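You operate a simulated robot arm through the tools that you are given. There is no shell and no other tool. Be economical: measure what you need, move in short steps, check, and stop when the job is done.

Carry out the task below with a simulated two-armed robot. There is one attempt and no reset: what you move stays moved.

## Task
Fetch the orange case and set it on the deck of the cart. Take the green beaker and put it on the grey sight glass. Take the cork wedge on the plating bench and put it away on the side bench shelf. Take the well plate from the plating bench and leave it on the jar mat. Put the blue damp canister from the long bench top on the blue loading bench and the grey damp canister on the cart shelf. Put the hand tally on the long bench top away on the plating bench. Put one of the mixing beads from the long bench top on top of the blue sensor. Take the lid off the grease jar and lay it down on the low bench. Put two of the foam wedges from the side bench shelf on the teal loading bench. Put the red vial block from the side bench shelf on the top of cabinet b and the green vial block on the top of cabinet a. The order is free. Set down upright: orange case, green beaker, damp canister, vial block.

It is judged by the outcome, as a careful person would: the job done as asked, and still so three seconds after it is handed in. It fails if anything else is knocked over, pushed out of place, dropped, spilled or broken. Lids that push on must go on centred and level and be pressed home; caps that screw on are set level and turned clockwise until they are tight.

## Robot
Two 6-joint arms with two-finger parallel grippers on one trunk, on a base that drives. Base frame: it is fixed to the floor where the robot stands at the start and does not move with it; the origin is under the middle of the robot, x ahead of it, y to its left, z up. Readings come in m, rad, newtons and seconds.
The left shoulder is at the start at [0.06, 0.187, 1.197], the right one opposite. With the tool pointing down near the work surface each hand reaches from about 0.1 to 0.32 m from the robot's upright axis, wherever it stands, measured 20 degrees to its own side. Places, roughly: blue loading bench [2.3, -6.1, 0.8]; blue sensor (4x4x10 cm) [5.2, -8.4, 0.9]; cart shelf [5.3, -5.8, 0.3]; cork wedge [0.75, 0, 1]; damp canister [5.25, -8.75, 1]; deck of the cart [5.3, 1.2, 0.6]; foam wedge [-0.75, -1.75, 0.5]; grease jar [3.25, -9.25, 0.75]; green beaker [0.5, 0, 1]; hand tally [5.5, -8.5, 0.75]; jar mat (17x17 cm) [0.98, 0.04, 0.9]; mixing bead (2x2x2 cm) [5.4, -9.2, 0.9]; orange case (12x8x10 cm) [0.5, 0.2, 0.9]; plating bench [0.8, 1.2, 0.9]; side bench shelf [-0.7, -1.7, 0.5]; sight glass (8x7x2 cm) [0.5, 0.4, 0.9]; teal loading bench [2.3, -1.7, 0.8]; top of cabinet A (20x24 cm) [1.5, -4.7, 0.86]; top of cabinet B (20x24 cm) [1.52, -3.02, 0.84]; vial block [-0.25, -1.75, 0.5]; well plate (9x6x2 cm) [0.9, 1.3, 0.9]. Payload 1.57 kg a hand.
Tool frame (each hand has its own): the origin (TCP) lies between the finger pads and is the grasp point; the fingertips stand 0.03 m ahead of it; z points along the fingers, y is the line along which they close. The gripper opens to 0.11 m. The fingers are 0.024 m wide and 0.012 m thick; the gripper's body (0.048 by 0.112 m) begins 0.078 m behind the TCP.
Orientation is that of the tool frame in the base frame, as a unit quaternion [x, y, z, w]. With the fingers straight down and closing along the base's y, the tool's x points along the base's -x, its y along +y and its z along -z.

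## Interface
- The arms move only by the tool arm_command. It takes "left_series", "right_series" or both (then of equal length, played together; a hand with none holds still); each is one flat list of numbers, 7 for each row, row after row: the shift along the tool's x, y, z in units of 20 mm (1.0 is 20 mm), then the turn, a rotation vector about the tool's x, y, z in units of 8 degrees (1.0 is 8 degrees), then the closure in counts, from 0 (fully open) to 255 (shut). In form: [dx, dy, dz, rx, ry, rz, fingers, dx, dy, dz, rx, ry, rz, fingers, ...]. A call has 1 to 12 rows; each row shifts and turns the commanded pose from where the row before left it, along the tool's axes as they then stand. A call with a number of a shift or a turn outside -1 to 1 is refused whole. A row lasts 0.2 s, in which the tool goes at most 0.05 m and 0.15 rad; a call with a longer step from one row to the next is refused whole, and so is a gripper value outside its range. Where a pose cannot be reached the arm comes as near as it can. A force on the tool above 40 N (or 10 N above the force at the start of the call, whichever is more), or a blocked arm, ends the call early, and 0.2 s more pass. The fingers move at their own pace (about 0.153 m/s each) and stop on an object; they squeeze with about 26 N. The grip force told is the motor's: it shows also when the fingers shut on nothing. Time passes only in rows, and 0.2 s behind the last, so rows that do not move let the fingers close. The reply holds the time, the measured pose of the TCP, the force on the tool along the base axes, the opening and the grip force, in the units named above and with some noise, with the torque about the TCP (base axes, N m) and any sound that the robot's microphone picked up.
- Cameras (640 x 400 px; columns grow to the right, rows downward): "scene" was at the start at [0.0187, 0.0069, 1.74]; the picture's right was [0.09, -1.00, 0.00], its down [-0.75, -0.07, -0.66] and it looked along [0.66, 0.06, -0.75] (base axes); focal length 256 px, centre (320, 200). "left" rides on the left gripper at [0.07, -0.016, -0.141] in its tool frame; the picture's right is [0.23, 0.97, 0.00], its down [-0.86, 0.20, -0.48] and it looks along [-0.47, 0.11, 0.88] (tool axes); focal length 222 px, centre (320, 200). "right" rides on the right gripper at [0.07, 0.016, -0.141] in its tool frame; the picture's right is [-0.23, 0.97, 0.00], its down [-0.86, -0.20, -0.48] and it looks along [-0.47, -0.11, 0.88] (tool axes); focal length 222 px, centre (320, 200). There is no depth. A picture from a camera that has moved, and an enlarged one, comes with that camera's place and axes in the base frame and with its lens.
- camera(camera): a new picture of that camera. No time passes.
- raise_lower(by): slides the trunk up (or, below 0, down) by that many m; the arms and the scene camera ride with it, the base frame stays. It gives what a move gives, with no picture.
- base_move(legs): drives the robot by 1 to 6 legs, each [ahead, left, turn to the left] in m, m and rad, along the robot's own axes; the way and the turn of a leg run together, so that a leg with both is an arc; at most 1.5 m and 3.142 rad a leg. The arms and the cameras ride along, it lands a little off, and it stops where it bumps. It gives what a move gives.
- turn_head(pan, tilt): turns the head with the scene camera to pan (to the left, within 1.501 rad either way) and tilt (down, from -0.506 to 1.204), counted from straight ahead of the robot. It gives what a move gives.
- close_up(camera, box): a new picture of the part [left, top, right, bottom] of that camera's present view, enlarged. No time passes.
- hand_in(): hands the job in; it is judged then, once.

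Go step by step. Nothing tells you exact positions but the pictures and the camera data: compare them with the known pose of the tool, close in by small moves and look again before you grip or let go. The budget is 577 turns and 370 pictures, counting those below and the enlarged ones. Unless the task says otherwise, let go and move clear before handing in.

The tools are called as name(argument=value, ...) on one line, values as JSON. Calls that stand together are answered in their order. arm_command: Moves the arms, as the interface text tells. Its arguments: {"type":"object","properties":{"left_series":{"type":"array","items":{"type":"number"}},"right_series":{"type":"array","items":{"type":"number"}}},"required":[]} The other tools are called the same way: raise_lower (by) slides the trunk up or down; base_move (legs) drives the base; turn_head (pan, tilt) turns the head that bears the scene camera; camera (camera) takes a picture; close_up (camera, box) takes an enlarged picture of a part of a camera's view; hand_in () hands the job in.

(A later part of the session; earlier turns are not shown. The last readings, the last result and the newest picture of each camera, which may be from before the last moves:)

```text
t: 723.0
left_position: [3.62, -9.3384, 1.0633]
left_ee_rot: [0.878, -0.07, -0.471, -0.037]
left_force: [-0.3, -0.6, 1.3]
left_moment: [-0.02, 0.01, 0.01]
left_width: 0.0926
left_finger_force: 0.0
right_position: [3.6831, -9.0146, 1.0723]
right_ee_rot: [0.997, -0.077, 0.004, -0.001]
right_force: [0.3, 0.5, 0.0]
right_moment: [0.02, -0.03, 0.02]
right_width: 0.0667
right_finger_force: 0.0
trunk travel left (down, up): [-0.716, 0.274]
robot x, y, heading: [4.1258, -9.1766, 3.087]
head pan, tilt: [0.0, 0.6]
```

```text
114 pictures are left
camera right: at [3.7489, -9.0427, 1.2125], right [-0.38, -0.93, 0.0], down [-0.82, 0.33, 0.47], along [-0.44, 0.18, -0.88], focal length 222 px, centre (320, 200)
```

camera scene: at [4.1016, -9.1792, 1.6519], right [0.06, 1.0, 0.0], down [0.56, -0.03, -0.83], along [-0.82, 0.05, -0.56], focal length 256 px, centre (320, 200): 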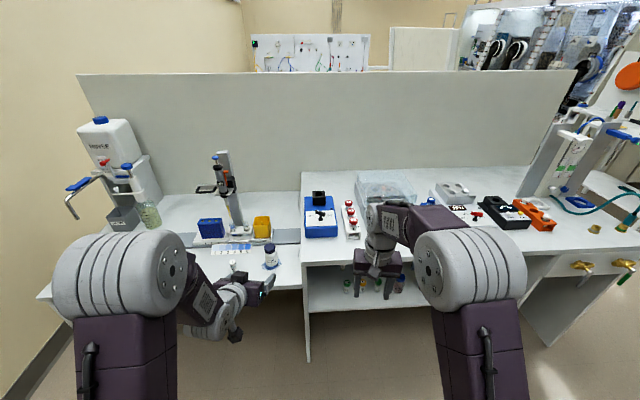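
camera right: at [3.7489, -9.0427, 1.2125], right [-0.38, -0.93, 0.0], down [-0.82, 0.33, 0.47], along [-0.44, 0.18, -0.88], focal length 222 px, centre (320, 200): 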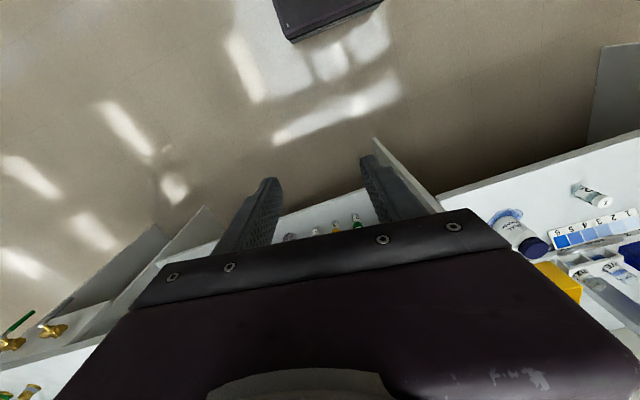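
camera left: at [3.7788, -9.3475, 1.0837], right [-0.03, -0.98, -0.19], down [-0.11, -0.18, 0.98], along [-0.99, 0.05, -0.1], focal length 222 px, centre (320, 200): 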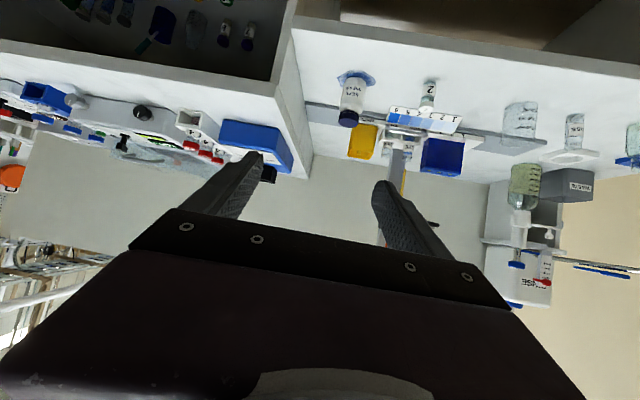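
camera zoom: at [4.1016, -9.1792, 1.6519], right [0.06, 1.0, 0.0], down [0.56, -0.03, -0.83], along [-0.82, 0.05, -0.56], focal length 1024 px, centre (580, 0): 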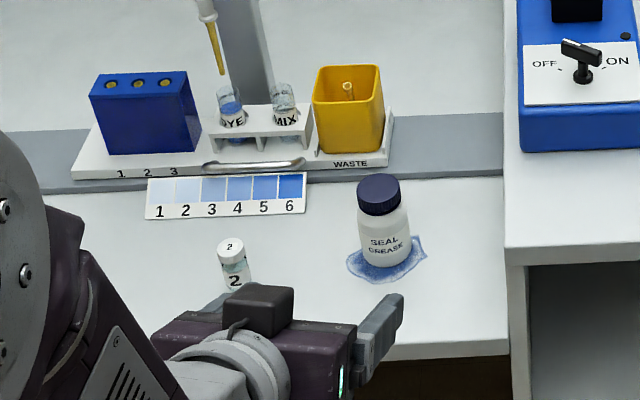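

Jar axis ≈(3.2585, −9.3565), base z≈0.713, cap top ≈0.836, body ~58 mm. Plan: left hand (pitched) steadies the body, right hand (vertical) turns the cap off. First position the arms and the base.

arm_command(left_series=[0, -1, 0, 0, 0, 0, 0, 0, -1, 0, 0, 0, 0, 0, 0, -1, 0, 0, 0, 0, 0, 0, -1, 0, 0, 0, 0, 0, 0, -1, 0, 0, 0, 0, 0, 0, -1, 0, 0, 0, 0, 0, 0, 0, 0, 0, 0, 0, 0, 0, 0, 0, 0, 0, 0, 0, 0, 0, 0, 0, 0, 0, 0, 0, 0, 0, 0, 0, 0, 0], right_series=[0, 0, -1, 0, 0, 0, 40, 0, 0, -1, 0, 0, 0, 40, 0, 0, -1, 0, 0, 0, 40, 0, 0, -1, 0, 0, 0, 40, 0, 0, -1, 0, 0, 0, 40, 0, 0, -1, 0, 0, 0, 40, 0, 0, -1, 0, 0, 0, 40, 0, 0, -1, 0, 0, 0, 40, 0, 0, -1, 0, 0, 0, 40, 0, 0, -1, 0, 0, 0, 40])

base_move(legs=[[0, 0, 0.055], [0, 0.13, 0]])

raise_lower(by=-0.28)

camera(camera="left")

```text
t: 725.1
left_position: [3.6396, -9.2223, 1.0626]
left_ee_rot: [0.879, -0.07, -0.471, -0.037]
left_force: [0.1, -0.1, 0.1]
left_moment: [-0.04, 0.01, 0.06]
left_width: 0.1102
left_finger_force: 0.0
right_position: [3.6801, -9.0182, 1.2697]
right_ee_rot: [0.997, -0.078, 0.003, -0.001]
right_force: [-0.6, 0.3, -1.2]
right_moment: [0.03, -0.04, 0.0]
right_width: 0.0927
right_finger_force: 0.1
trunk travel left (down, up): [-0.716, 0.274]
robot x, y, heading: [4.13, -9.183, 3.084]
head pan, tilt: [0.0, 0.6]
```

```text
t: 726.9
left_position: [3.6425, -9.3749, 1.0632]
left_ee_rot: [0.88, -0.045, -0.472, -0.023]
left_force: [-1.6, 1.0, -0.4]
left_moment: [0.02, 0.0, 0.03]
left_width: 0.11
left_finger_force: 0.0
right_position: [3.6716, -9.1696, 1.2696]
right_ee_rot: [0.999, -0.051, 0.004, -0.001]
right_force: [-0.1, -0.2, 0.2]
right_moment: [-0.03, -0.01, -0.02]
right_width: 0.0927
right_finger_force: 0.1
trunk travel left (down, up): [-0.716, 0.274]
robot x, y, heading: [4.1297, -9.3124, 3.141]
head pan, tilt: [0.0, 0.6]
```

```text
t: 729.7
left_position: [3.6426, -9.3761, 0.7833]
left_ee_rot: [0.88, -0.046, -0.472, -0.024]
left_force: [0.1, 0.1, 0.7]
left_moment: [0.0, 0.02, 0.0]
left_width: 0.1099
left_finger_force: 0.0
right_position: [3.6714, -9.1707, 0.9903]
right_ee_rot: [0.999, -0.051, 0.004, -0.002]
right_force: [-0.6, -0.1, -0.2]
right_moment: [0.0, -0.05, -0.01]
right_width: 0.0927
right_finger_force: 0.0
trunk travel left (down, up): [-0.436, 0.554]
robot x, y, heading: [4.1267, -9.31, 3.141]
head pan, tilt: [0.0, 0.6]
```

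```text
113 pictures are left
camera left: at [3.8005, -9.3764, 0.8033], right [0.02, -0.98, -0.19], down [-0.1, -0.19, 0.98], along [-1.0, -0.01, -0.1], focal length 222 px, centre (320, 200)
```

left: 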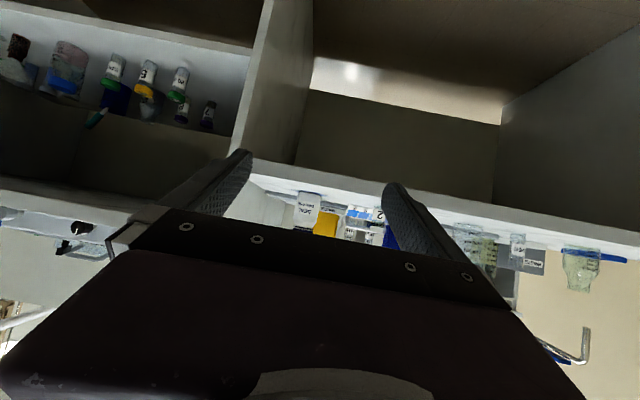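

Shift 2 cm right, lower 3 cm and drive in most of the way.

raise_lower(by=-0.028)

base_move(legs=[[0, -0.02, 0], [0.3, 0, 0]])

camera(camera="left")

camera(camera="right")

```text
t: 730.4
left_position: [3.643, -9.3769, 0.7539]
left_ee_rot: [0.88, -0.045, -0.472, -0.024]
left_force: [-0.1, -0.2, -0.3]
left_moment: [-0.04, 0.03, -0.01]
left_width: 0.1103
left_finger_force: 0.1
right_position: [3.671, -9.1695, 0.962]
right_ee_rot: [0.999, -0.051, 0.004, -0.001]
right_force: [0.7, 0.1, 0.0]
right_moment: [-0.01, 0.0, -0.01]
right_width: 0.0929
right_finger_force: 0.0
trunk travel left (down, up): [-0.408, 0.582]
robot x, y, heading: [4.1298, -9.3094, 3.143]
head pan, tilt: [0.0, 0.6]
```

```text
t: 732.5
left_position: [3.4337, -9.3594, 0.7543]
left_ee_rot: [0.882, -0.042, -0.469, -0.021]
left_force: [12.9, 2.9, 9.0]
left_moment: [-0.55, 0.04, 0.67]
left_width: 0.1058
left_finger_force: 0.1
right_position: [3.4579, -9.1499, 0.962]
right_ee_rot: [0.999, -0.048, 0.004, -0.002]
right_force: [0.2, -0.9, 0.2]
right_moment: [0.02, -0.01, 0.02]
right_width: 0.0928
right_finger_force: 0.1
trunk travel left (down, up): [-0.408, 0.582]
robot x, y, heading: [3.9143, -9.285, -3.142]
head pan, tilt: [0.0, 0.6]
stopped in leg 2: the force on the tool passed its limit at 208 N (the readings are from after the stop); the commanded pose is now the measured one
```

```text
112 pictures are left
camera left: at [3.5925, -9.3576, 0.776], right [0.04, -0.98, -0.19], down [-0.1, -0.19, 0.98], along [-0.99, -0.02, -0.1], focal length 222 px, centre (320, 200)
```

left: 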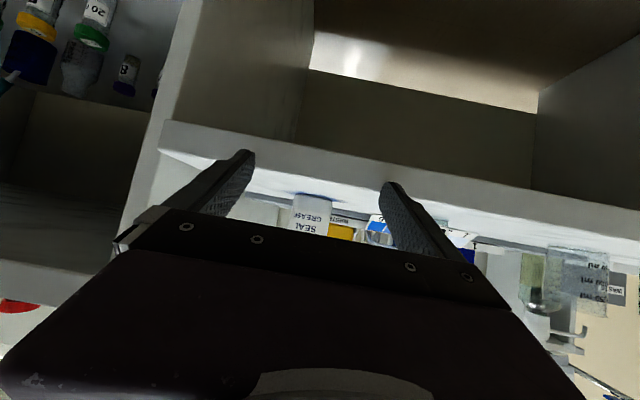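

```text
111 pictures are left
camera right: at [3.526, -9.1738, 1.1034], right [-0.32, -0.95, 0.0], down [-0.84, 0.28, 0.47], along [-0.45, 0.16, -0.88], focal length 222 px, centre (320, 200)
```

right: 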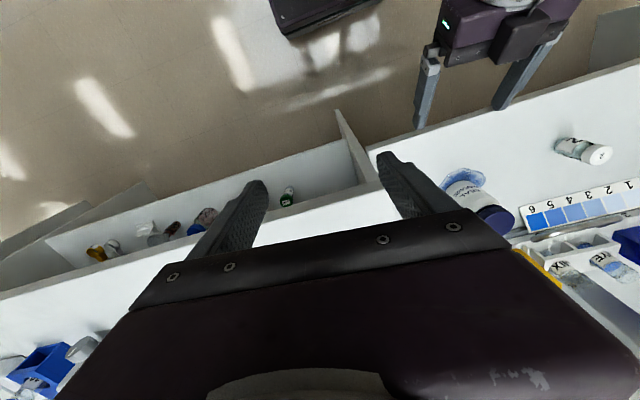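

The bench edge is higher than I figured: the low bench top is z≈0.745, so the jar is at ≈(3.292, −9.353), top ≈0.867. Back off, raise 4 cm, re-enter.

base_move(legs=[[-0.06, 0, 0]])

raise_lower(by=0.045)

camera(camera="left")

close_up(camera="scene", box=[180, 230, 330, 340])

```text
t: 733.4
left_position: [3.4946, -9.3603, 0.7542]
left_ee_rot: [0.882, -0.041, -0.469, -0.021]
left_force: [0.9, 0.6, 0.0]
left_moment: [-0.03, -0.01, -0.01]
left_width: 0.1097
left_finger_force: 0.0
right_position: [3.5177, -9.1523, 0.9618]
right_ee_rot: [0.999, -0.048, 0.004, -0.002]
right_force: [0.9, -0.1, -1.0]
right_moment: [0.01, 0.01, 0.0]
right_width: 0.0928
right_finger_force: 0.1
trunk travel left (down, up): [-0.408, 0.582]
robot x, y, heading: [3.9746, -9.2883, -3.139]
head pan, tilt: [0.0, 0.6]
```

```text
t: 734.3
left_position: [3.4934, -9.3603, 0.7966]
left_ee_rot: [0.883, -0.041, -0.467, -0.021]
left_force: [-0.2, 0.1, -0.3]
left_moment: [0.01, 0.03, 0.0]
left_width: 0.1097
left_finger_force: 0.0
right_position: [3.5156, -9.1504, 1.0044]
right_ee_rot: [0.999, -0.048, 0.005, -0.001]
right_force: [0.3, 0.1, 0.2]
right_moment: [-0.02, -0.03, 0.02]
right_width: 0.0926
right_finger_force: 0.0
trunk travel left (down, up): [-0.453, 0.537]
robot x, y, heading: [3.9727, -9.2875, -3.139]
head pan, tilt: [0.0, 0.6]
```

```text
110 pictures are left
camera left: at [3.651, -9.3586, 0.82], right [0.04, -0.98, -0.19], down [-0.1, -0.19, 0.98], along [-0.99, -0.02, -0.11], focal length 222 px, centre (320, 200)
```

left: 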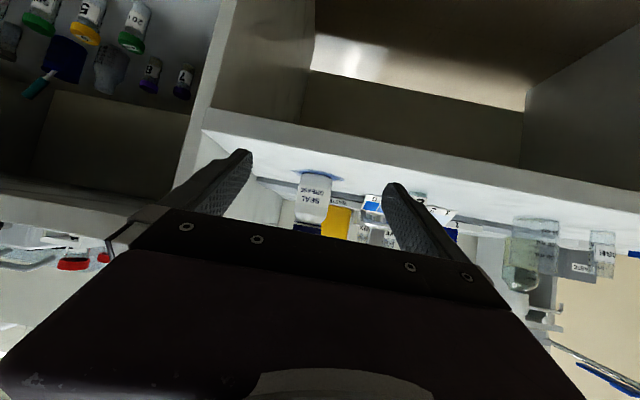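

```text
3.64 times, centred on (255, 285) of scene
camera zoom: at [3.9467, -9.2881, 1.3889], right [0.0, 1.0, 0.0], down [0.57, 0.0, -0.82], along [-0.82, 0.0, -0.57], focal length 931 px, centre (556, -109)
```

zoom: 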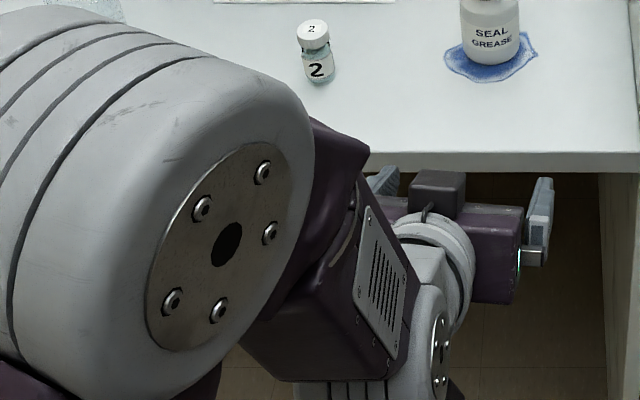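

Jar's centre ≈(3.295, −9.352). Advance.

base_move(legs=[[0.195, -0.008, -0.002]])

camera(camera="left")

camera(camera="right")

```text
t: 735.9
left_position: [3.3031, -9.3515, 0.7969]
left_ee_rot: [0.883, -0.041, -0.467, -0.022]
left_force: [0.4, -0.2, -0.2]
left_moment: [0.01, -0.01, -0.05]
left_width: 0.1099
left_finger_force: 0.1
right_position: [3.3257, -9.1431, 1.0043]
right_ee_rot: [0.999, -0.048, 0.004, -0.001]
right_force: [-0.6, -0.2, -0.5]
right_moment: [-0.03, 0.01, -0.03]
right_width: 0.0929
right_finger_force: 0.1
trunk travel left (down, up): [-0.453, 0.537]
robot x, y, heading: [3.7859, -9.282, -3.142]
head pan, tilt: [0.0, 0.6]
```

```text
108 pictures are left
camera left: at [3.4598, -9.3505, 0.8197], right [0.04, -0.98, -0.19], down [-0.1, -0.19, 0.98], along [-0.99, -0.02, -0.11], focal length 222 px, centre (320, 200)
```

left: 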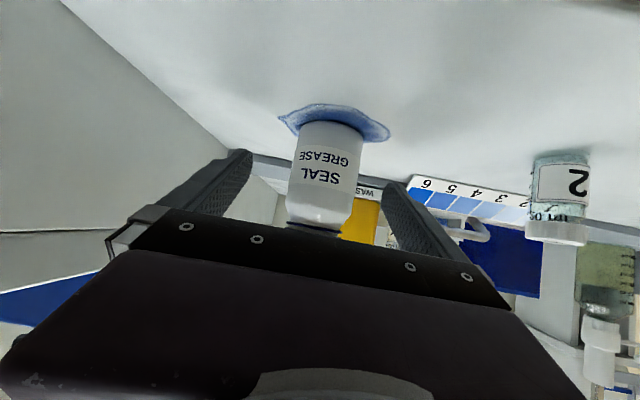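

```text
107 pictures are left
camera right: at [3.3923, -9.1669, 1.1473], right [-0.32, -0.95, -0.01], down [-0.84, 0.28, 0.47], along [-0.44, 0.16, -0.88], focal length 222 px, centre (320, 200)
```

right: 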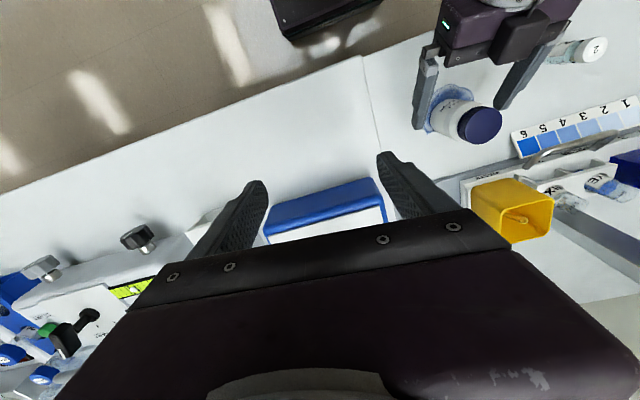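

Nudge 2 cm further and close the left hand on the jar body.

arm_command(left_series=[-0.62, 0, 0.9, 0, 0, 0, 0, 0, 0, 0, 0, 0, 0, 60, 0, 0, 0, 0, 0, 0, 255, 0, 0, 0, 0, 0, 0, 255, 0, 0, 0, 0, 0, 0, 255])

camera(camera="right")

camera(camera="left")

```text
t: 737.0
left_position: [3.2796, -9.35, 0.7986]
left_ee_rot: [0.883, -0.04, -0.468, -0.021]
left_force: [0.4, 0.0, 0.3]
left_moment: [0.06, -0.01, 0.01]
left_width: 0.0538
left_finger_force: 25.2
right_position: [3.3252, -9.143, 1.0047]
right_ee_rot: [0.999, -0.048, 0.003, -0.002]
right_force: [0.6, 0.2, 0.2]
right_moment: [0.01, 0.0, 0.04]
right_width: 0.0928
right_finger_force: 0.0
trunk travel left (down, up): [-0.453, 0.537]
robot x, y, heading: [3.7834, -9.2759, -3.139]
head pan, tilt: [0.0, 0.6]
```

```text
106 pictures are left
camera right: at [3.3934, -9.1669, 1.1477], right [-0.32, -0.95, -0.01], down [-0.84, 0.28, 0.47], along [-0.45, 0.16, -0.88], focal length 222 px, centre (320, 200)
```

right: 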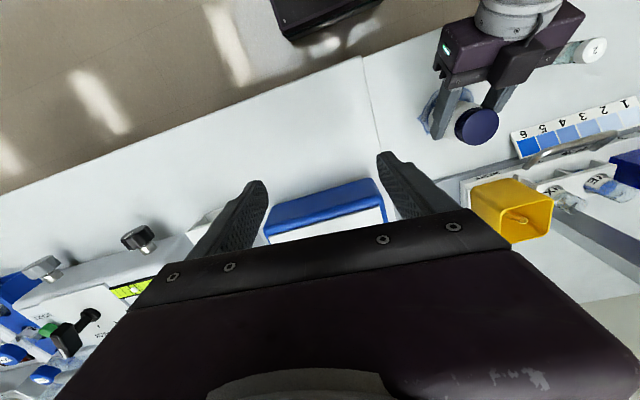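

```text
105 pictures are left
camera left: at [3.4381, -9.3489, 0.8215], right [0.04, -0.98, -0.19], down [-0.1, -0.19, 0.98], along [-0.99, -0.02, -0.11], focal length 222 px, centre (320, 200)
```

left: 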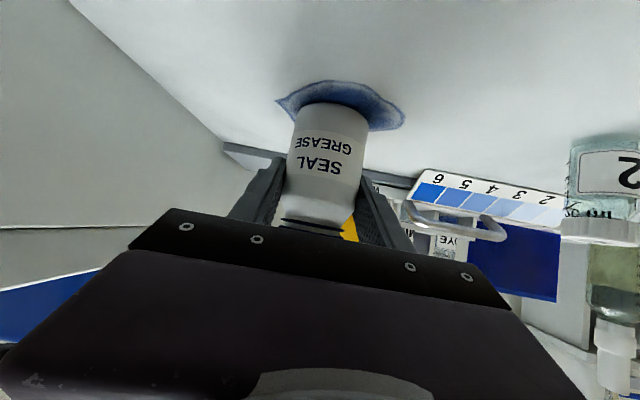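

Jar held. Bring the right hand across above the cap.

arm_command(right_series=[-0.12, 0.87, 0, 0, 0, 0, 40, -0.12, 0.87, 0, 0, 0, 0, 40, -0.12, 0.87, 0, 0, 0, 0, 40, -0.12, 0.87, 0, 0, 0, 0, 40, -0.12, 0.87, 0, 0, 0, 0, 40, -0.12, 0.87, 0, 0, 0, 0, 40, -0.12, 0.87, 0, 0, 0, 0, 40, -0.12, 0.87, 0, 0, 0, 0, 40, -0.12, 0.87, 0, 0, 0, 0, 40, -0.12, 0.87, 0, 0, 0, 0, 40, -0.12, 0.87, 0, 0, 0, 0, 40, -0.12, 0.87, 0, 0, 0, 0, 40])

camera(camera="right")

camera(camera="scene")

```text
t: 739.6
left_position: [3.2793, -9.3506, 0.7998]
left_ee_rot: [0.883, -0.041, -0.468, -0.021]
left_force: [0.0, -0.2, 0.9]
left_moment: [0.05, -0.03, -0.01]
left_width: 0.0539
left_finger_force: 25.5
right_position: [3.3358, -9.3221, 0.9752]
right_ee_rot: [0.999, -0.049, 0.004, -0.002]
right_force: [-0.3, -1.0, -0.6]
right_moment: [-0.01, 0.03, 0.0]
right_width: 0.0926
right_finger_force: 0.0
right hand out of reach, approached as far as the arm can: row 5, 6, 7, 8, 9, 10, 11, 12
trunk travel left (down, up): [-0.453, 0.537]
robot x, y, heading: [3.781, -9.2808, -3.139]
head pan, tilt: [0.0, 0.6]
```

```text
104 pictures are left
camera right: at [3.4031, -9.346, 1.1173], right [-0.32, -0.95, -0.01], down [-0.84, 0.28, 0.47], along [-0.45, 0.16, -0.88], focal length 222 px, centre (320, 200)
```

right: 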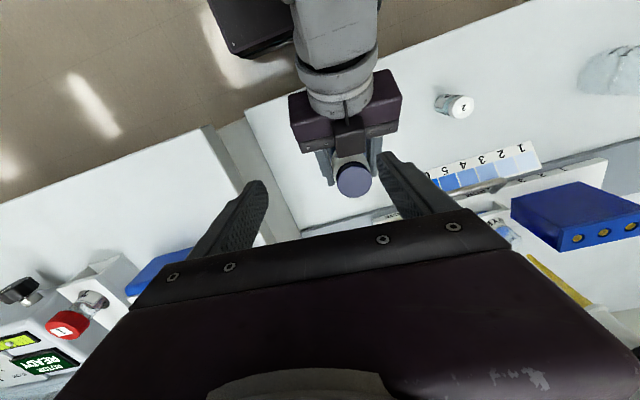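

```text
103 pictures are left
camera scene: at [3.7564, -9.2808, 1.3889], right [0.0, 1.0, 0.0], down [0.56, 0.0, -0.83], along [-0.83, 0.0, -0.56], focal length 256 px, centre (320, 200)
```

scene: 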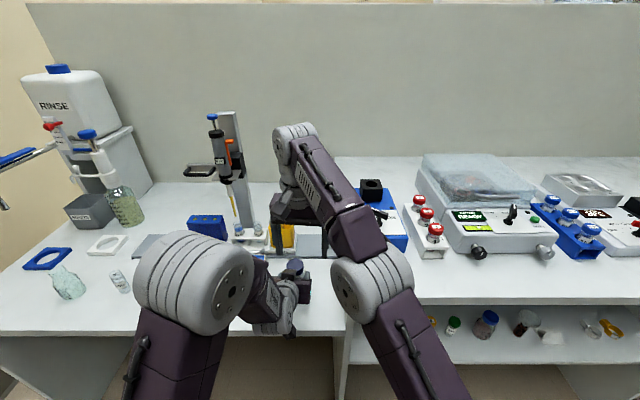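

The right arm is at its crossing limit. Release, shift the robot 9 cm left and 5 cm closer, re-adjust the left hand, and regrip.

arm_command(left_series=[0, 0, 0, 0, 0, 0, 60, 0, 0, 0, 0, 0, 0, 0, 0, 0, 0, 0, 0, 0, 0])

base_move(legs=[[-0.14, 0, 0], [0, 0.09, 0]])

arm_command(left_series=[0, -0.9, 0, 0, 0, 0, 0, 0, -0.9, 0, 0, 0, 0, 0, 0, -0.9, 0, 0, 0, 0, 0, 0, -0.9, 0, 0, 0, 0, 0, 0, -0.9, 0, 0, 0, 0, 0], right_series=[0, -0.63, 0, 0, 0, 0, 40, 0, -0.63, 0, 0, 0, 0, 40, 0, -0.63, 0, 0, 0, 0, 40, 0, -0.63, 0, 0, 0, 0, 40, 0, -0.63, 0, 0, 0, 0, 40])

camera(camera="left")

```text
t: 740.5
left_position: [3.2815, -9.3505, 0.7987]
left_ee_rot: [0.883, -0.041, -0.468, -0.021]
left_force: [-0.1, 0.2, 0.6]
left_moment: [0.01, -0.03, 0.02]
left_width: 0.1099
left_finger_force: 0.1
right_position: [3.336, -9.322, 0.9762]
right_ee_rot: [0.999, -0.048, 0.004, -0.001]
right_force: [0.6, 0.2, 0.0]
right_moment: [-0.01, 0.0, -0.02]
right_width: 0.0928
right_finger_force: 0.0
trunk travel left (down, up): [-0.453, 0.537]
robot x, y, heading: [3.787, -9.281, -3.14]
head pan, tilt: [0.0, 0.6]
```

```text
t: 742.5
left_position: [3.4216, -9.4389, 0.7987]
left_ee_rot: [0.882, -0.041, -0.469, -0.021]
left_force: [-0.7, 0.1, -1.1]
left_moment: [-0.01, -0.04, -0.02]
left_width: 0.1102
left_finger_force: 0.1
right_position: [3.4754, -9.4115, 0.9755]
right_ee_rot: [0.999, -0.048, 0.004, -0.003]
right_force: [0.0, -0.4, 0.7]
right_moment: [0.04, 0.05, 0.01]
right_width: 0.0927
right_finger_force: 0.1
trunk travel left (down, up): [-0.453, 0.537]
robot x, y, heading: [3.9253, -9.3655, -3.14]
head pan, tilt: [0.0, 0.6]
```

```text
t: 743.7
left_position: [3.4307, -9.349, 0.7984]
left_ee_rot: [0.883, -0.041, -0.468, -0.02]
left_force: [0.0, 0.6, -0.8]
left_moment: [-0.02, 0.01, 0.01]
left_width: 0.1101
left_finger_force: 0.1
right_position: [3.4845, -9.3475, 0.9745]
right_ee_rot: [0.999, -0.048, 0.004, -0.002]
right_force: [-1.3, 0.2, -1.0]
right_moment: [-0.02, 0.01, 0.04]
right_width: 0.0927
right_finger_force: 0.1
trunk travel left (down, up): [-0.453, 0.537]
robot x, y, heading: [3.9238, -9.3683, -3.145]
head pan, tilt: [0.0, 0.6]
```

```text
102 pictures are left
camera left: at [3.5883, -9.3475, 0.8209], right [0.04, -0.98, -0.19], down [-0.1, -0.19, 0.98], along [-0.99, -0.02, -0.11], focal length 222 px, centre (320, 200)
```

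left: 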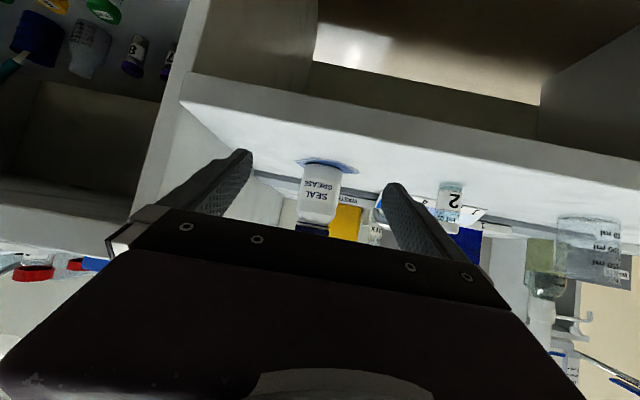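

raise_lower(by=-0.013)

base_move(legs=[[0.15, 0.0, 0]])

arm_command(left_series=[0, 0, 0, 0, 0, 0, 60, 0, 0, 0, 0, 0, 0, 255, 0, 0, 0, 0, 0, 0, 255, 0, 0, 0, 0, 0, 0, 255], right_series=[-0.7, 0, 0, 0, 0, 0, 40, -0.7, 0, 0, 0, 0, 0, 40, -0.7, 0, 0, 0, 0, 0, 40, -0.6, 0, 0, 0, 0, 0, 40])

camera(camera="right")

camera(camera="left")

```text
t: 744.3
left_position: [3.4301, -9.35, 0.7857]
left_ee_rot: [0.882, -0.042, -0.468, -0.022]
left_force: [-0.5, 0.5, -0.7]
left_moment: [-0.01, -0.03, -0.02]
left_width: 0.1102
left_finger_force: 0.0
right_position: [3.4837, -9.3463, 0.962]
right_ee_rot: [0.999, -0.048, 0.004, -0.002]
right_force: [0.2, 0.6, -0.4]
right_moment: [0.03, -0.01, 0.01]
right_width: 0.0928
right_finger_force: 0.2
trunk travel left (down, up): [-0.44, 0.55]
robot x, y, heading: [3.9239, -9.3655, -3.145]
head pan, tilt: [0.0, 0.6]
```

```text
t: 745.7
left_position: [3.2772, -9.3494, 0.7859]
left_ee_rot: [0.883, -0.041, -0.467, -0.021]
left_force: [-0.5, 0.2, 0.0]
left_moment: [-0.01, -0.03, -0.02]
left_width: 0.1098
left_finger_force: 0.0
right_position: [3.3312, -9.3477, 0.9603]
right_ee_rot: [0.999, -0.047, 0.005, -0.002]
right_force: [-0.5, 0.9, -0.8]
right_moment: [-0.02, -0.03, -0.01]
right_width: 0.0927
right_finger_force: 0.1
trunk travel left (down, up): [-0.44, 0.55]
robot x, y, heading: [3.7734, -9.3657, -3.134]
head pan, tilt: [0.0, 0.6]
```

```text
t: 746.7
left_position: [3.2799, -9.3503, 0.7863]
left_ee_rot: [0.882, -0.041, -0.468, -0.021]
left_force: [1.7, 0.9, 2.9]
left_moment: [0.11, -0.08, 0.0]
left_width: 0.0538
left_finger_force: 25.8
right_position: [3.2879, -9.3358, 0.9556]
right_ee_rot: [0.999, -0.048, 0.004, -0.001]
right_force: [0.3, 0.0, -1.7]
right_moment: [0.03, -0.04, -0.02]
right_width: 0.0926
right_finger_force: 0.1
right hand out of reach, approached as far as the arm can: row 4
trunk travel left (down, up): [-0.44, 0.55]
robot x, y, heading: [3.7693, -9.363, -3.138]
head pan, tilt: [0.0, 0.6]
```

```text
101 pictures are left
camera right: at [3.3561, -9.3597, 1.0983], right [-0.32, -0.95, -0.01], down [-0.84, 0.28, 0.47], along [-0.45, 0.16, -0.88], focal length 222 px, centre (320, 200)
```

right: 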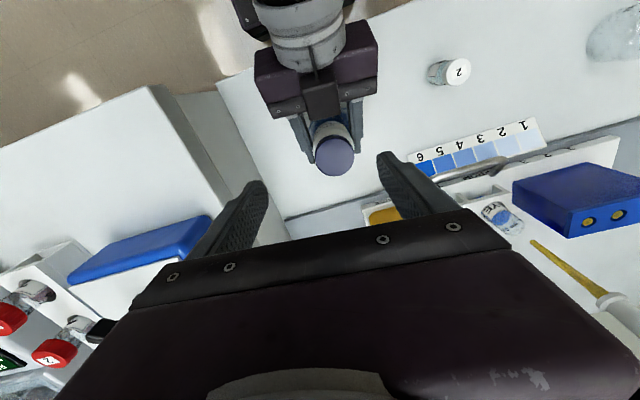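

```text
100 pictures are left
camera left: at [3.4374, -9.348, 0.8081], right [0.04, -0.98, -0.19], down [-0.1, -0.19, 0.98], along [-0.99, -0.02, -0.11], focal length 222 px, centre (320, 200)
```

left: 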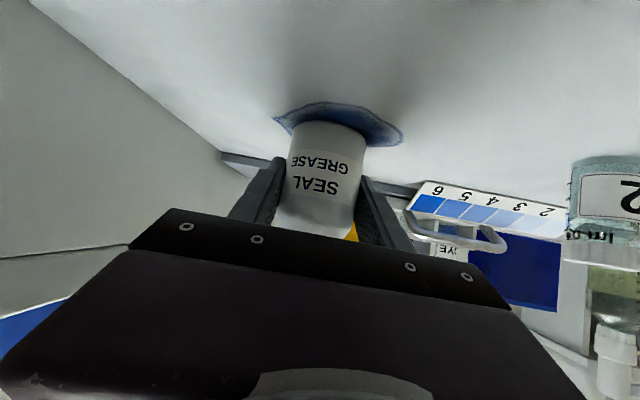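

Trim onto the cap axis and descend.

arm_command(right_series=[-0.52, 0.6, 0.2, 0, 0, 0, 60, 0, 0, 1, 0, 0, 0, 60, 0, 0, 1, 0, 0, 0, 60, 0, 0, 1, 0, 0, 0, 60, 0, 0, 0.8, 0, 0, 0, 60])

camera(camera="right")

```text
t: 747.9
left_position: [3.2795, -9.3501, 0.7858]
left_ee_rot: [0.882, -0.041, -0.468, -0.021]
left_force: [1.0, 0.0, 1.7]
left_moment: [0.07, -0.08, -0.05]
left_width: 0.0536
left_finger_force: 25.9
right_position: [3.2839, -9.3473, 0.8732]
right_ee_rot: [0.999, -0.048, 0.005, -0.002]
right_force: [-0.1, -0.5, -0.5]
right_moment: [0.05, 0.03, 0.02]
right_width: 0.084
right_finger_force: 0.0
right hand out of reach, approached as far as the arm can: row 1
trunk travel left (down, up): [-0.44, 0.55]
robot x, y, heading: [3.7717, -9.3678, -3.138]
head pan, tilt: [0.0, 0.6]
```

```text
99 pictures are left
camera right: at [3.3514, -9.3702, 1.0152], right [-0.32, -0.95, -0.01], down [-0.84, 0.28, 0.47], along [-0.45, 0.15, -0.88], focal length 222 px, centre (320, 200)
```

right: 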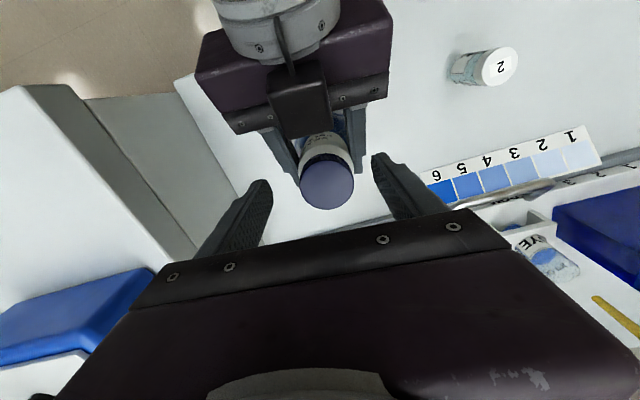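

arm_command(right_series=[-0.25, 0.1, 0, 0, 0, 0, 60, -0.25, 0.1, 0, 0, 0, 0, 60, 0, 0, 0, 0, 0, 0, 60])

```text
t: 748.7
left_position: [3.2805, -9.3498, 0.7848]
left_ee_rot: [0.882, -0.04, -0.468, -0.02]
left_force: [0.6, -0.1, 1.8]
left_moment: [0.04, -0.06, 0.01]
left_width: 0.0541
left_finger_force: 26.0
right_position: [3.2738, -9.3496, 0.8721]
right_ee_rot: [0.999, -0.049, 0.005, -0.001]
right_force: [-0.1, -0.3, -0.9]
right_moment: [-0.02, 0.01, 0.05]
right_width: 0.0842
right_finger_force: 0.1
trunk travel left (down, up): [-0.44, 0.55]
robot x, y, heading: [3.7735, -9.3681, -3.142]
head pan, tilt: [0.0, 0.6]
```

Centred on the cap. Descend, grip it, and test with a small pull.

arm_command(right_series=[0, 0, 0.7, 0, 0, 0, 60, 0, 0, 0.4, 0, 0, 0, 60, 0, 0, 0, 0, 0, 0, 255, 0, 0, 0, 0, 0, 0, 255, 0, 0, 0, 0, 0, 0, 255])

arm_command(right_series=[0, 0, -0.1, 0, 0, 0, 255, 0, 0, -0.1, 0, 0, 0, 255])

close_up(camera="scene", box=[240, 210, 340, 330])

```text
t: 749.9
left_position: [3.2799, -9.3488, 0.7854]
left_ee_rot: [0.883, -0.042, -0.468, -0.021]
left_force: [3.0, 11.7, 1.6]
left_moment: [-0.48, 0.09, -0.15]
left_width: 0.0538
left_finger_force: 25.6
right_position: [3.2733, -9.3484, 0.8505]
right_ee_rot: [0.999, -0.048, 0.005, -0.001]
right_force: [-2.6, -12.0, -0.6]
right_moment: [-0.27, 0.02, 0.04]
right_width: 0.0449
right_finger_force: 26.0
trunk travel left (down, up): [-0.44, 0.55]
robot x, y, heading: [3.7735, -9.3663, -3.14]
head pan, tilt: [0.0, 0.6]
```

```text
t: 750.5
left_position: [3.2789, -9.3483, 0.786]
left_ee_rot: [0.882, -0.041, -0.469, -0.021]
left_force: [13.8, 12.4, 20.9]
left_moment: [-0.59, 0.36, -0.2]
left_width: 0.054
left_finger_force: 26.1
right_position: [3.2719, -9.3479, 0.8534]
right_ee_rot: [0.999, -0.048, 0.004, -0.002]
right_force: [-13.7, -12.2, -21.3]
right_moment: [-0.16, 0.65, 0.12]
right_width: 0.0447
right_finger_force: 25.6
trunk travel left (down, up): [-0.44, 0.55]
robot x, y, heading: [3.7734, -9.3701, -3.139]
head pan, tilt: [0.0, 0.6]
```

```text
3.33 times, centred on (290, 270) of scene
camera zoom: at [3.7457, -9.3679, 1.3758], right [0.0, 1.0, 0.0], down [0.57, 0.0, -0.82], along [-0.82, 0.0, -0.57], focal length 854 px, centre (420, -33)
```

zoom: 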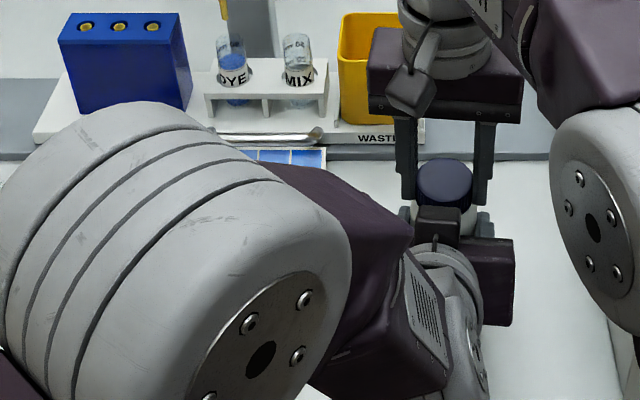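

It's screwed on. Undo the pull and turn counter-clockwise.

arm_command(right_series=[0.02, 0, 0.18, 0, 0, 0, 255, 0, 0, 0, 0, 0, -0.7, 255, 0, 0, -0.01, 0, 0, -0.8, 255, 0, 0, -0.01, 0, 0, -0.8, 255, 0, 0, -0.01, 0, 0, -0.8, 255, 0, 0, -0.01, 0, 0, -0.8, 255])

close_up(camera="left", box=[220, 80, 420, 240])

```text
t: 751.9
left_position: [3.2789, -9.351, 0.7855]
left_ee_rot: [0.883, -0.04, -0.466, -0.02]
left_force: [0.0, -3.9, 5.4]
left_moment: [0.02, -0.36, 0.05]
left_width: 0.0537
left_finger_force: 26.1
right_position: [3.273, -9.3497, 0.8531]
right_ee_rot: [0.975, 0.224, 0.006, -0.002]
right_force: [-0.4, 4.4, -5.5]
right_moment: [0.3, 0.24, 0.01]
right_width: 0.0448
right_finger_force: 25.6
trunk travel left (down, up): [-0.44, 0.55]
robot x, y, heading: [3.7767, -9.3661, -3.142]
head pan, tilt: [0.0, 0.6]
```

```text
2.50 times, centred on (320, 160) of left
camera zoom: at [3.4369, -9.3486, 0.8078], right [0.04, -0.98, -0.19], down [-0.1, -0.19, 0.98], along [-0.99, -0.02, -0.11], focal length 555 px, centre (320, 300)
```

zoom: 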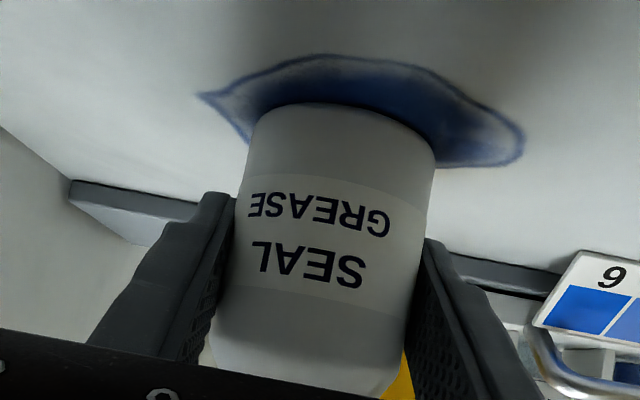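

The cap turns easily and the jar stays still. Continue.

arm_command(right_series=[0, 0, -0.01, 0, 0, -0.9, 255, 0, 0, -0.01, 0, 0, -0.9, 255, 0, 0, -0.01, 0, 0, -0.9, 255, 0, 0, -0.01, 0, 0, -0.9, 255, 0, 0, -0.01, 0, 0, -0.9, 255, 0, 0, -0.01, 0, 0, -0.9, 255, 0, 0, -0.01, 0, 0, -0.8, 255])

arm_command(right_series=[0, 0, -0.15, 0, 0, 0, 255, 0, 0, 0, 0, 0, 0, 255])

```text
t: 753.5
left_position: [3.2785, -9.3503, 0.7856]
left_ee_rot: [0.882, -0.041, -0.468, -0.021]
left_force: [-13.8, -13.0, 0.3]
left_moment: [0.27, -0.68, 0.07]
left_width: 0.0537
left_finger_force: 25.9
right_position: [3.2714, -9.3499, 0.8537]
right_ee_rot: [0.791, 0.612, 0.005, 0.002]
right_force: [12.8, 12.5, -1.1]
right_moment: [0.54, -0.2, 0.0]
right_width: 0.045
right_finger_force: 25.9
trunk travel left (down, up): [-0.44, 0.55]
robot x, y, heading: [3.7719, -9.3664, -3.136]
head pan, tilt: [0.0, 0.6]
```

```text
t: 754.1
left_position: [3.2791, -9.3494, 0.7871]
left_ee_rot: [0.882, -0.04, -0.469, -0.021]
left_force: [-1.4, -13.6, 15.7]
left_moment: [0.43, -0.04, 0.09]
left_width: 0.0539
left_finger_force: 25.7
right_position: [3.2718, -9.3488, 0.8547]
right_ee_rot: [0.792, 0.61, 0.005, 0.002]
right_force: [1.7, 13.1, -17.4]
right_moment: [0.5, 0.04, 0.03]
right_width: 0.0451
right_finger_force: 25.9
trunk travel left (down, up): [-0.44, 0.55]
robot x, y, heading: [3.7767, -9.3664, -3.137]
head pan, tilt: [0.0, 0.6]
```

Still threaded. Open, wind back, and take another turn.

arm_command(right_series=[0, 0, 0.13, 0, 0, 0, 255, 0, 0, 0, 0, 0, 0, 110, 0, 0, 0, 0, 0, 0, 110, 0, 0, 0, 0, 0, 1, 110, 0, 0, 0, 0, 0, 1, 110, 0, 0, 0, 0, 0, 1, 110, 0, 0, 0, 0, 0, 1, 110, 0, 0, 0, 0, 0, 1, 110, 0, 0, 0, 0, 0, 1, 110, 0, 0, 0, 0, 0, 1, 110, 0, 0, 0, 0, 0, 1, 110, 0, 0, 0, 0, 0, 1, 110])

arm_command(right_series=[0, 0, 0, 0, 0, 1, 110, 0, 0, 0, 0, 0, 1, 110, 0, 0, 0, 0, 0, 1, 110, 0, 0, 0, 0, 0, 1, 110, 0, 0, 0, 0, 0, 1, 110, 0, 0, 0, 0, 0, 0, 110])

camera(camera="right")

```text
t: 756.7
left_position: [3.2797, -9.3504, 0.7854]
left_ee_rot: [0.883, -0.041, -0.467, -0.02]
left_force: [0.5, -0.3, -0.5]
left_moment: [0.01, 0.01, 0.01]
left_width: 0.054
left_finger_force: 25.5
right_position: [3.2746, -9.3499, 0.8537]
right_ee_rot: [1.0, 0.027, 0.006, -0.001]
right_force: [-0.3, 0.0, -0.7]
right_moment: [-0.02, 0.02, 0.03]
right_width: 0.0628
right_finger_force: 0.0
trunk travel left (down, up): [-0.44, 0.55]
robot x, y, heading: [3.7721, -9.3656, -3.135]
head pan, tilt: [0.0, 0.6]
```

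```text
t: 758.1
left_position: [3.2787, -9.3504, 0.7845]
left_ee_rot: [0.883, -0.04, -0.467, -0.02]
left_force: [-0.1, 0.0, 0.1]
left_moment: [0.01, -0.02, 0.04]
left_width: 0.0538
left_finger_force: 25.8
right_position: [3.2738, -9.349, 0.855]
right_ee_rot: [0.949, -0.315, 0.003, -0.002]
right_force: [-0.9, -0.3, -0.4]
right_moment: [0.0, 0.02, 0.02]
right_width: 0.0625
right_finger_force: 0.1
trunk travel left (down, up): [-0.44, 0.55]
robot x, y, heading: [3.777, -9.3711, -3.14]
head pan, tilt: [0.0, 0.6]
```

```text
96 pictures are left
camera right: at [3.3191, -9.4043, 0.9959], right [-0.77, -0.64, -0.01], down [-0.57, 0.67, 0.47], along [-0.3, 0.37, -0.88], focal length 222 px, centre (320, 200)
```

right: 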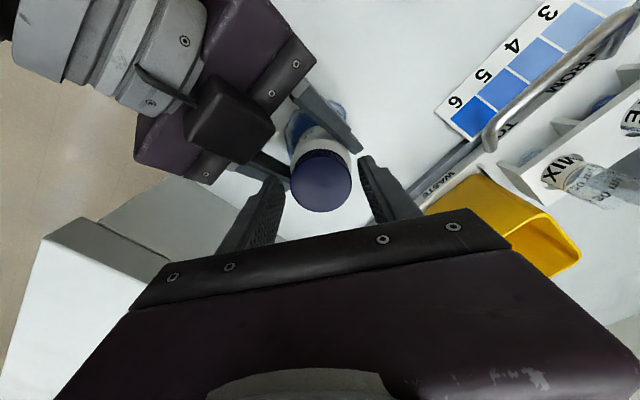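

Regrip here and turn counter-clockwise through ~115°.

arm_command(right_series=[0, 0, 0.2, 0, 0, 0, 110, 0, 0, 0, 0, 0, 0, 255, 0, 0, 0, 0, 0, 0, 255, 0, 0, 0, 0, 0, 0, 255, 0, 0, -0.01, 0, 0, -1, 255, 0, 0, -0.01, 0, 0, -1, 255, 0, 0, -0.01, 0, 0, -1, 255, 0, 0, -0.01, 0, 0, -1, 255, 0, 0, -0.01, 0, 0, -1, 255, 0, 0, -0.01, 0, 0, -1, 255, 0, 0, -0.01, 0, 0, -1, 255, 0, 0, -0.01, 0, 0, -1, 255])

arm_command(right_series=[0, 0, -0.01, 0, 0, -1, 255, 0, 0, -0.01, 0, 0, -1, 255, 0, 0, -0.01, 0, 0, -1, 255, 0, 0, -0.01, 0, 0, -1, 255, 0, 0, -0.01, 0, 0, -1, 255, 0, 0, -0.01, 0, 0, -1, 255])

arm_command(right_series=[0, 0, -0.15, 0, 0, 0, 255, 0, 0, 0, 0, 0, 0, 255])

```text
t: 760.7
left_position: [3.2794, -9.3487, 0.7867]
left_ee_rot: [0.883, -0.04, -0.468, -0.021]
left_force: [-8.1, -8.3, 0.4]
left_moment: [0.29, -0.52, 0.08]
left_width: 0.054
left_finger_force: 26.2
right_position: [3.273, -9.349, 0.8498]
right_ee_rot: [0.972, 0.236, 0.006, -0.001]
right_force: [8.1, 7.7, -0.6]
right_moment: [0.26, -0.01, 0.0]
right_width: 0.0454
right_finger_force: 25.9
trunk travel left (down, up): [-0.44, 0.55]
robot x, y, heading: [3.7743, -9.3664, -3.142]
head pan, tilt: [0.0, 0.6]
```

```text
t: 762.1
left_position: [3.279, -9.3503, 0.7862]
left_ee_rot: [0.883, -0.04, -0.468, -0.021]
left_force: [5.0, -11.6, 11.4]
left_moment: [0.39, 0.21, 0.06]
left_width: 0.0538
left_finger_force: 26.0
right_position: [3.2726, -9.3482, 0.8528]
right_ee_rot: [0.791, 0.612, 0.004, 0.001]
right_force: [-5.2, 11.0, -13.0]
right_moment: [0.41, 0.23, 0.01]
right_width: 0.0453
right_finger_force: 26.7
trunk travel left (down, up): [-0.44, 0.55]
robot x, y, heading: [3.7723, -9.3706, -3.139]
head pan, tilt: [0.0, 0.6]
```

```text
t: 762.7
left_position: [3.2793, -9.3497, 0.7883]
left_ee_rot: [0.882, -0.04, -0.47, -0.02]
left_force: [5.7, -11.7, 21.5]
left_moment: [0.52, 0.36, 0.05]
left_width: 0.0537
left_finger_force: 26.1
right_position: [3.2741, -9.3486, 0.8548]
right_ee_rot: [0.792, 0.611, 0.007, 0.002]
right_force: [-4.9, 11.6, -24.7]
right_moment: [0.27, 0.14, 0.0]
right_width: 0.0453
right_finger_force: 26.2
trunk travel left (down, up): [-0.44, 0.55]
robot x, y, heading: [3.776, -9.3676, -3.137]
head pan, tilt: [0.0, 0.6]
```

Still threaded after ~195°. Another cycle.

arm_command(right_series=[0, 0, 0.2, 0, 0, 0, 255, 0, 0, 0, 0, 0, 0, 110, 0, 0, 0, 0, 0, 1, 110, 0, 0, 0, 0, 0, 1, 110, 0, 0, 0, 0, 0, 1, 110, 0, 0, 0, 0, 0, 1, 110, 0, 0, 0, 0, 0, 1, 110, 0, 0, 0, 0, 0, 1, 110, 0, 0, 0, 0, 0, 1, 110, 0, 0, 0, 0, 0, 1, 110, 0, 0, 0, 0, 0, 1, 110, 0, 0, 0, 0, 0, 1, 110])

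arm_command(right_series=[0, 0, 0, 0, 0, 1, 110, 0, 0, 0, 0, 0, 1, 110, 0, 0, 0, 0, 0, 1, 110, 0, 0, 0, 0, 0, 1, 110, 0, 0, 0, 0, 0, 0, 255, 0, 0, 0, 0, 0, 0, 255, 0, 0, 0, 0, 0, 0, 255, 0, 0, 0, 0, 0, -1, 255, 0, 0, 0, 0, 0, -1, 255, 0, 0, 0, 0, 0, -1, 255, 0, 0, 0, 0, 0, -1, 255])

arm_command(right_series=[0, 0, 0, 0, 0, -1, 255, 0, 0, 0, 0, 0, -1, 255, 0, 0, 0, 0, 0, -1, 255, 0, 0, 0, 0, 0, -1, 255, 0, 0, 0, 0, 0, -1, 255, 0, 0, 0, 0, 0, -1, 255, 0, 0, 0, 0, 0, -1, 255, 0, 0, 0, 0, 0, -1, 255, 0, 0, 0, 0, 0, -1, 255, 0, 0, 0, 0, 0, -1, 255])

camera(camera="right")

```text
t: 765.3
left_position: [3.2794, -9.3491, 0.787]
left_ee_rot: [0.883, -0.041, -0.467, -0.02]
left_force: [0.0, 0.0, -2.5]
left_moment: [0.01, -0.01, -0.03]
left_width: 0.0538
left_finger_force: 26.8
right_position: [3.2732, -9.349, 0.8516]
right_ee_rot: [0.999, -0.042, 0.004, -0.002]
right_force: [0.2, -0.1, 0.0]
right_moment: [0.03, -0.01, -0.01]
right_width: 0.0626
right_finger_force: 0.1
trunk travel left (down, up): [-0.44, 0.55]
robot x, y, heading: [3.7737, -9.3641, -3.141]
head pan, tilt: [0.0, 0.6]
```

```text
t: 767.7
left_position: [3.2784, -9.3485, 0.7859]
left_ee_rot: [0.882, -0.041, -0.469, -0.021]
left_force: [-14.6, -3.0, -5.2]
left_moment: [-0.09, -0.67, 0.01]
left_width: 0.0538
left_finger_force: 26.1
right_position: [3.2728, -9.3482, 0.8513]
right_ee_rot: [0.999, -0.04, 0.006, -0.002]
right_force: [15.1, 3.4, 3.7]
right_moment: [0.28, -0.24, -0.02]
right_width: 0.045
right_finger_force: 25.9
trunk travel left (down, up): [-0.44, 0.55]
robot x, y, heading: [3.775, -9.3688, -3.139]
head pan, tilt: [0.0, 0.6]
```

```text
t: 769.9
left_position: [3.2794, -9.3506, 0.7846]
left_ee_rot: [0.883, -0.041, -0.467, -0.02]
left_force: [-0.5, 0.1, -1.5]
left_moment: [0.02, 0.03, -0.03]
left_width: 0.0539
left_finger_force: 26.6
right_position: [3.2734, -9.349, 0.8516]
right_ee_rot: [0.79, 0.613, 0.004, 0.002]
right_force: [-0.5, 0.4, -0.9]
right_moment: [0.03, -0.01, -0.02]
right_width: 0.0452
right_finger_force: 26.5
trunk travel left (down, up): [-0.44, 0.55]
robot x, y, heading: [3.7753, -9.3681, -3.137]
head pan, tilt: [0.0, 0.6]
```

```text
95 pictures are left
camera right: at [3.3052, -9.2862, 0.9931], right [0.89, -0.46, 0.01], down [-0.41, -0.78, 0.47], along [-0.21, -0.42, -0.88], focal length 222 px, centre (320, 200)
```

right: 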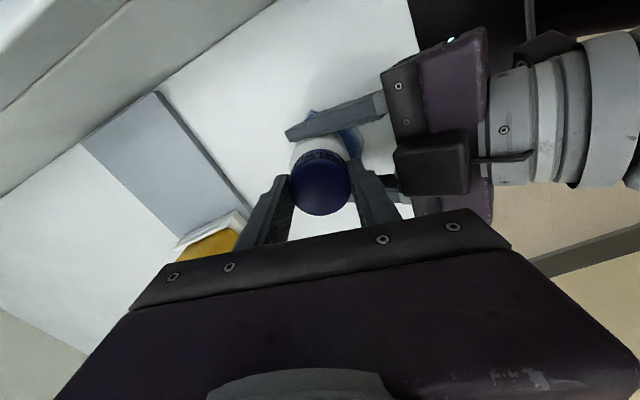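

Forces have vanished: the cap seems free. Lift it.

arm_command(right_series=[0, 0, -0.3, 0, 0, 0, 255, 0, 0, -0.5, 0, 0, 0, 255, 0, 0, -1, 0, 0, 0, 255])

camera(camera="right")

close_up(camera="scene", box=[240, 190, 340, 320])

```text
t: 770.7
left_position: [3.2795, -9.3492, 0.7851]
left_ee_rot: [0.883, -0.042, -0.468, -0.022]
left_force: [0.1, 0.9, -3.1]
left_moment: [0.01, 0.02, 0.03]
left_width: 0.0538
left_finger_force: 25.6
right_position: [3.2727, -9.3493, 0.8867]
right_ee_rot: [0.792, 0.611, 0.005, 0.002]
right_force: [0.2, -1.4, 0.8]
right_moment: [-0.01, -0.04, 0.01]
right_width: 0.0452
right_finger_force: 26.1
trunk travel left (down, up): [-0.44, 0.55]
robot x, y, heading: [3.7747, -9.3671, -3.141]
head pan, tilt: [0.0, 0.6]
```

```text
94 pictures are left
camera right: at [3.3051, -9.2865, 1.0291], right [0.88, -0.47, 0.01], down [-0.41, -0.78, 0.47], along [-0.21, -0.42, -0.88], focal length 222 px, centre (320, 200)
```

right: 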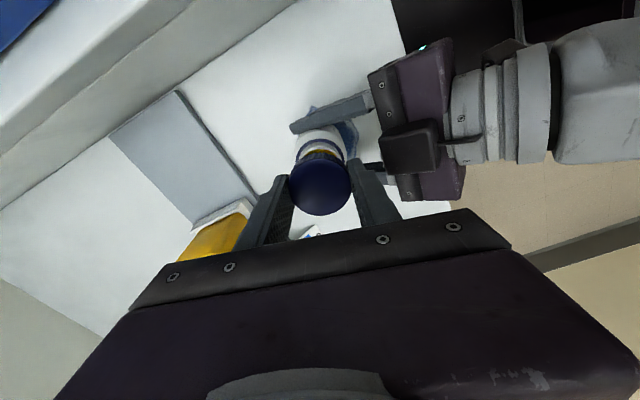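

```text
3.08 times, centred on (290, 255) of scene
camera zoom: at [3.7457, -9.368, 1.3758], right [0.0, 1.0, 0.0], down [0.57, 0.0, -0.82], along [-0.82, 0.0, -0.57], focal length 788 px, centre (412, 31)
```

zoom: 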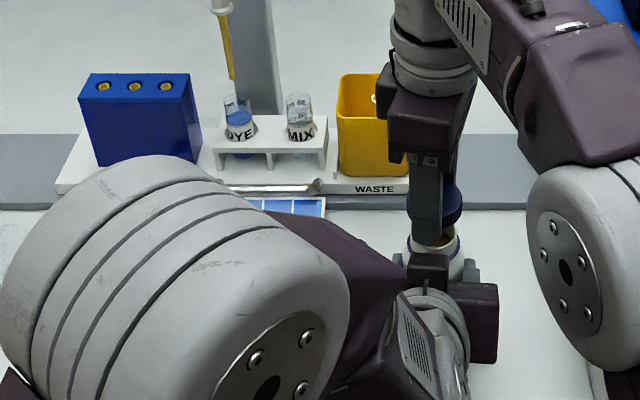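

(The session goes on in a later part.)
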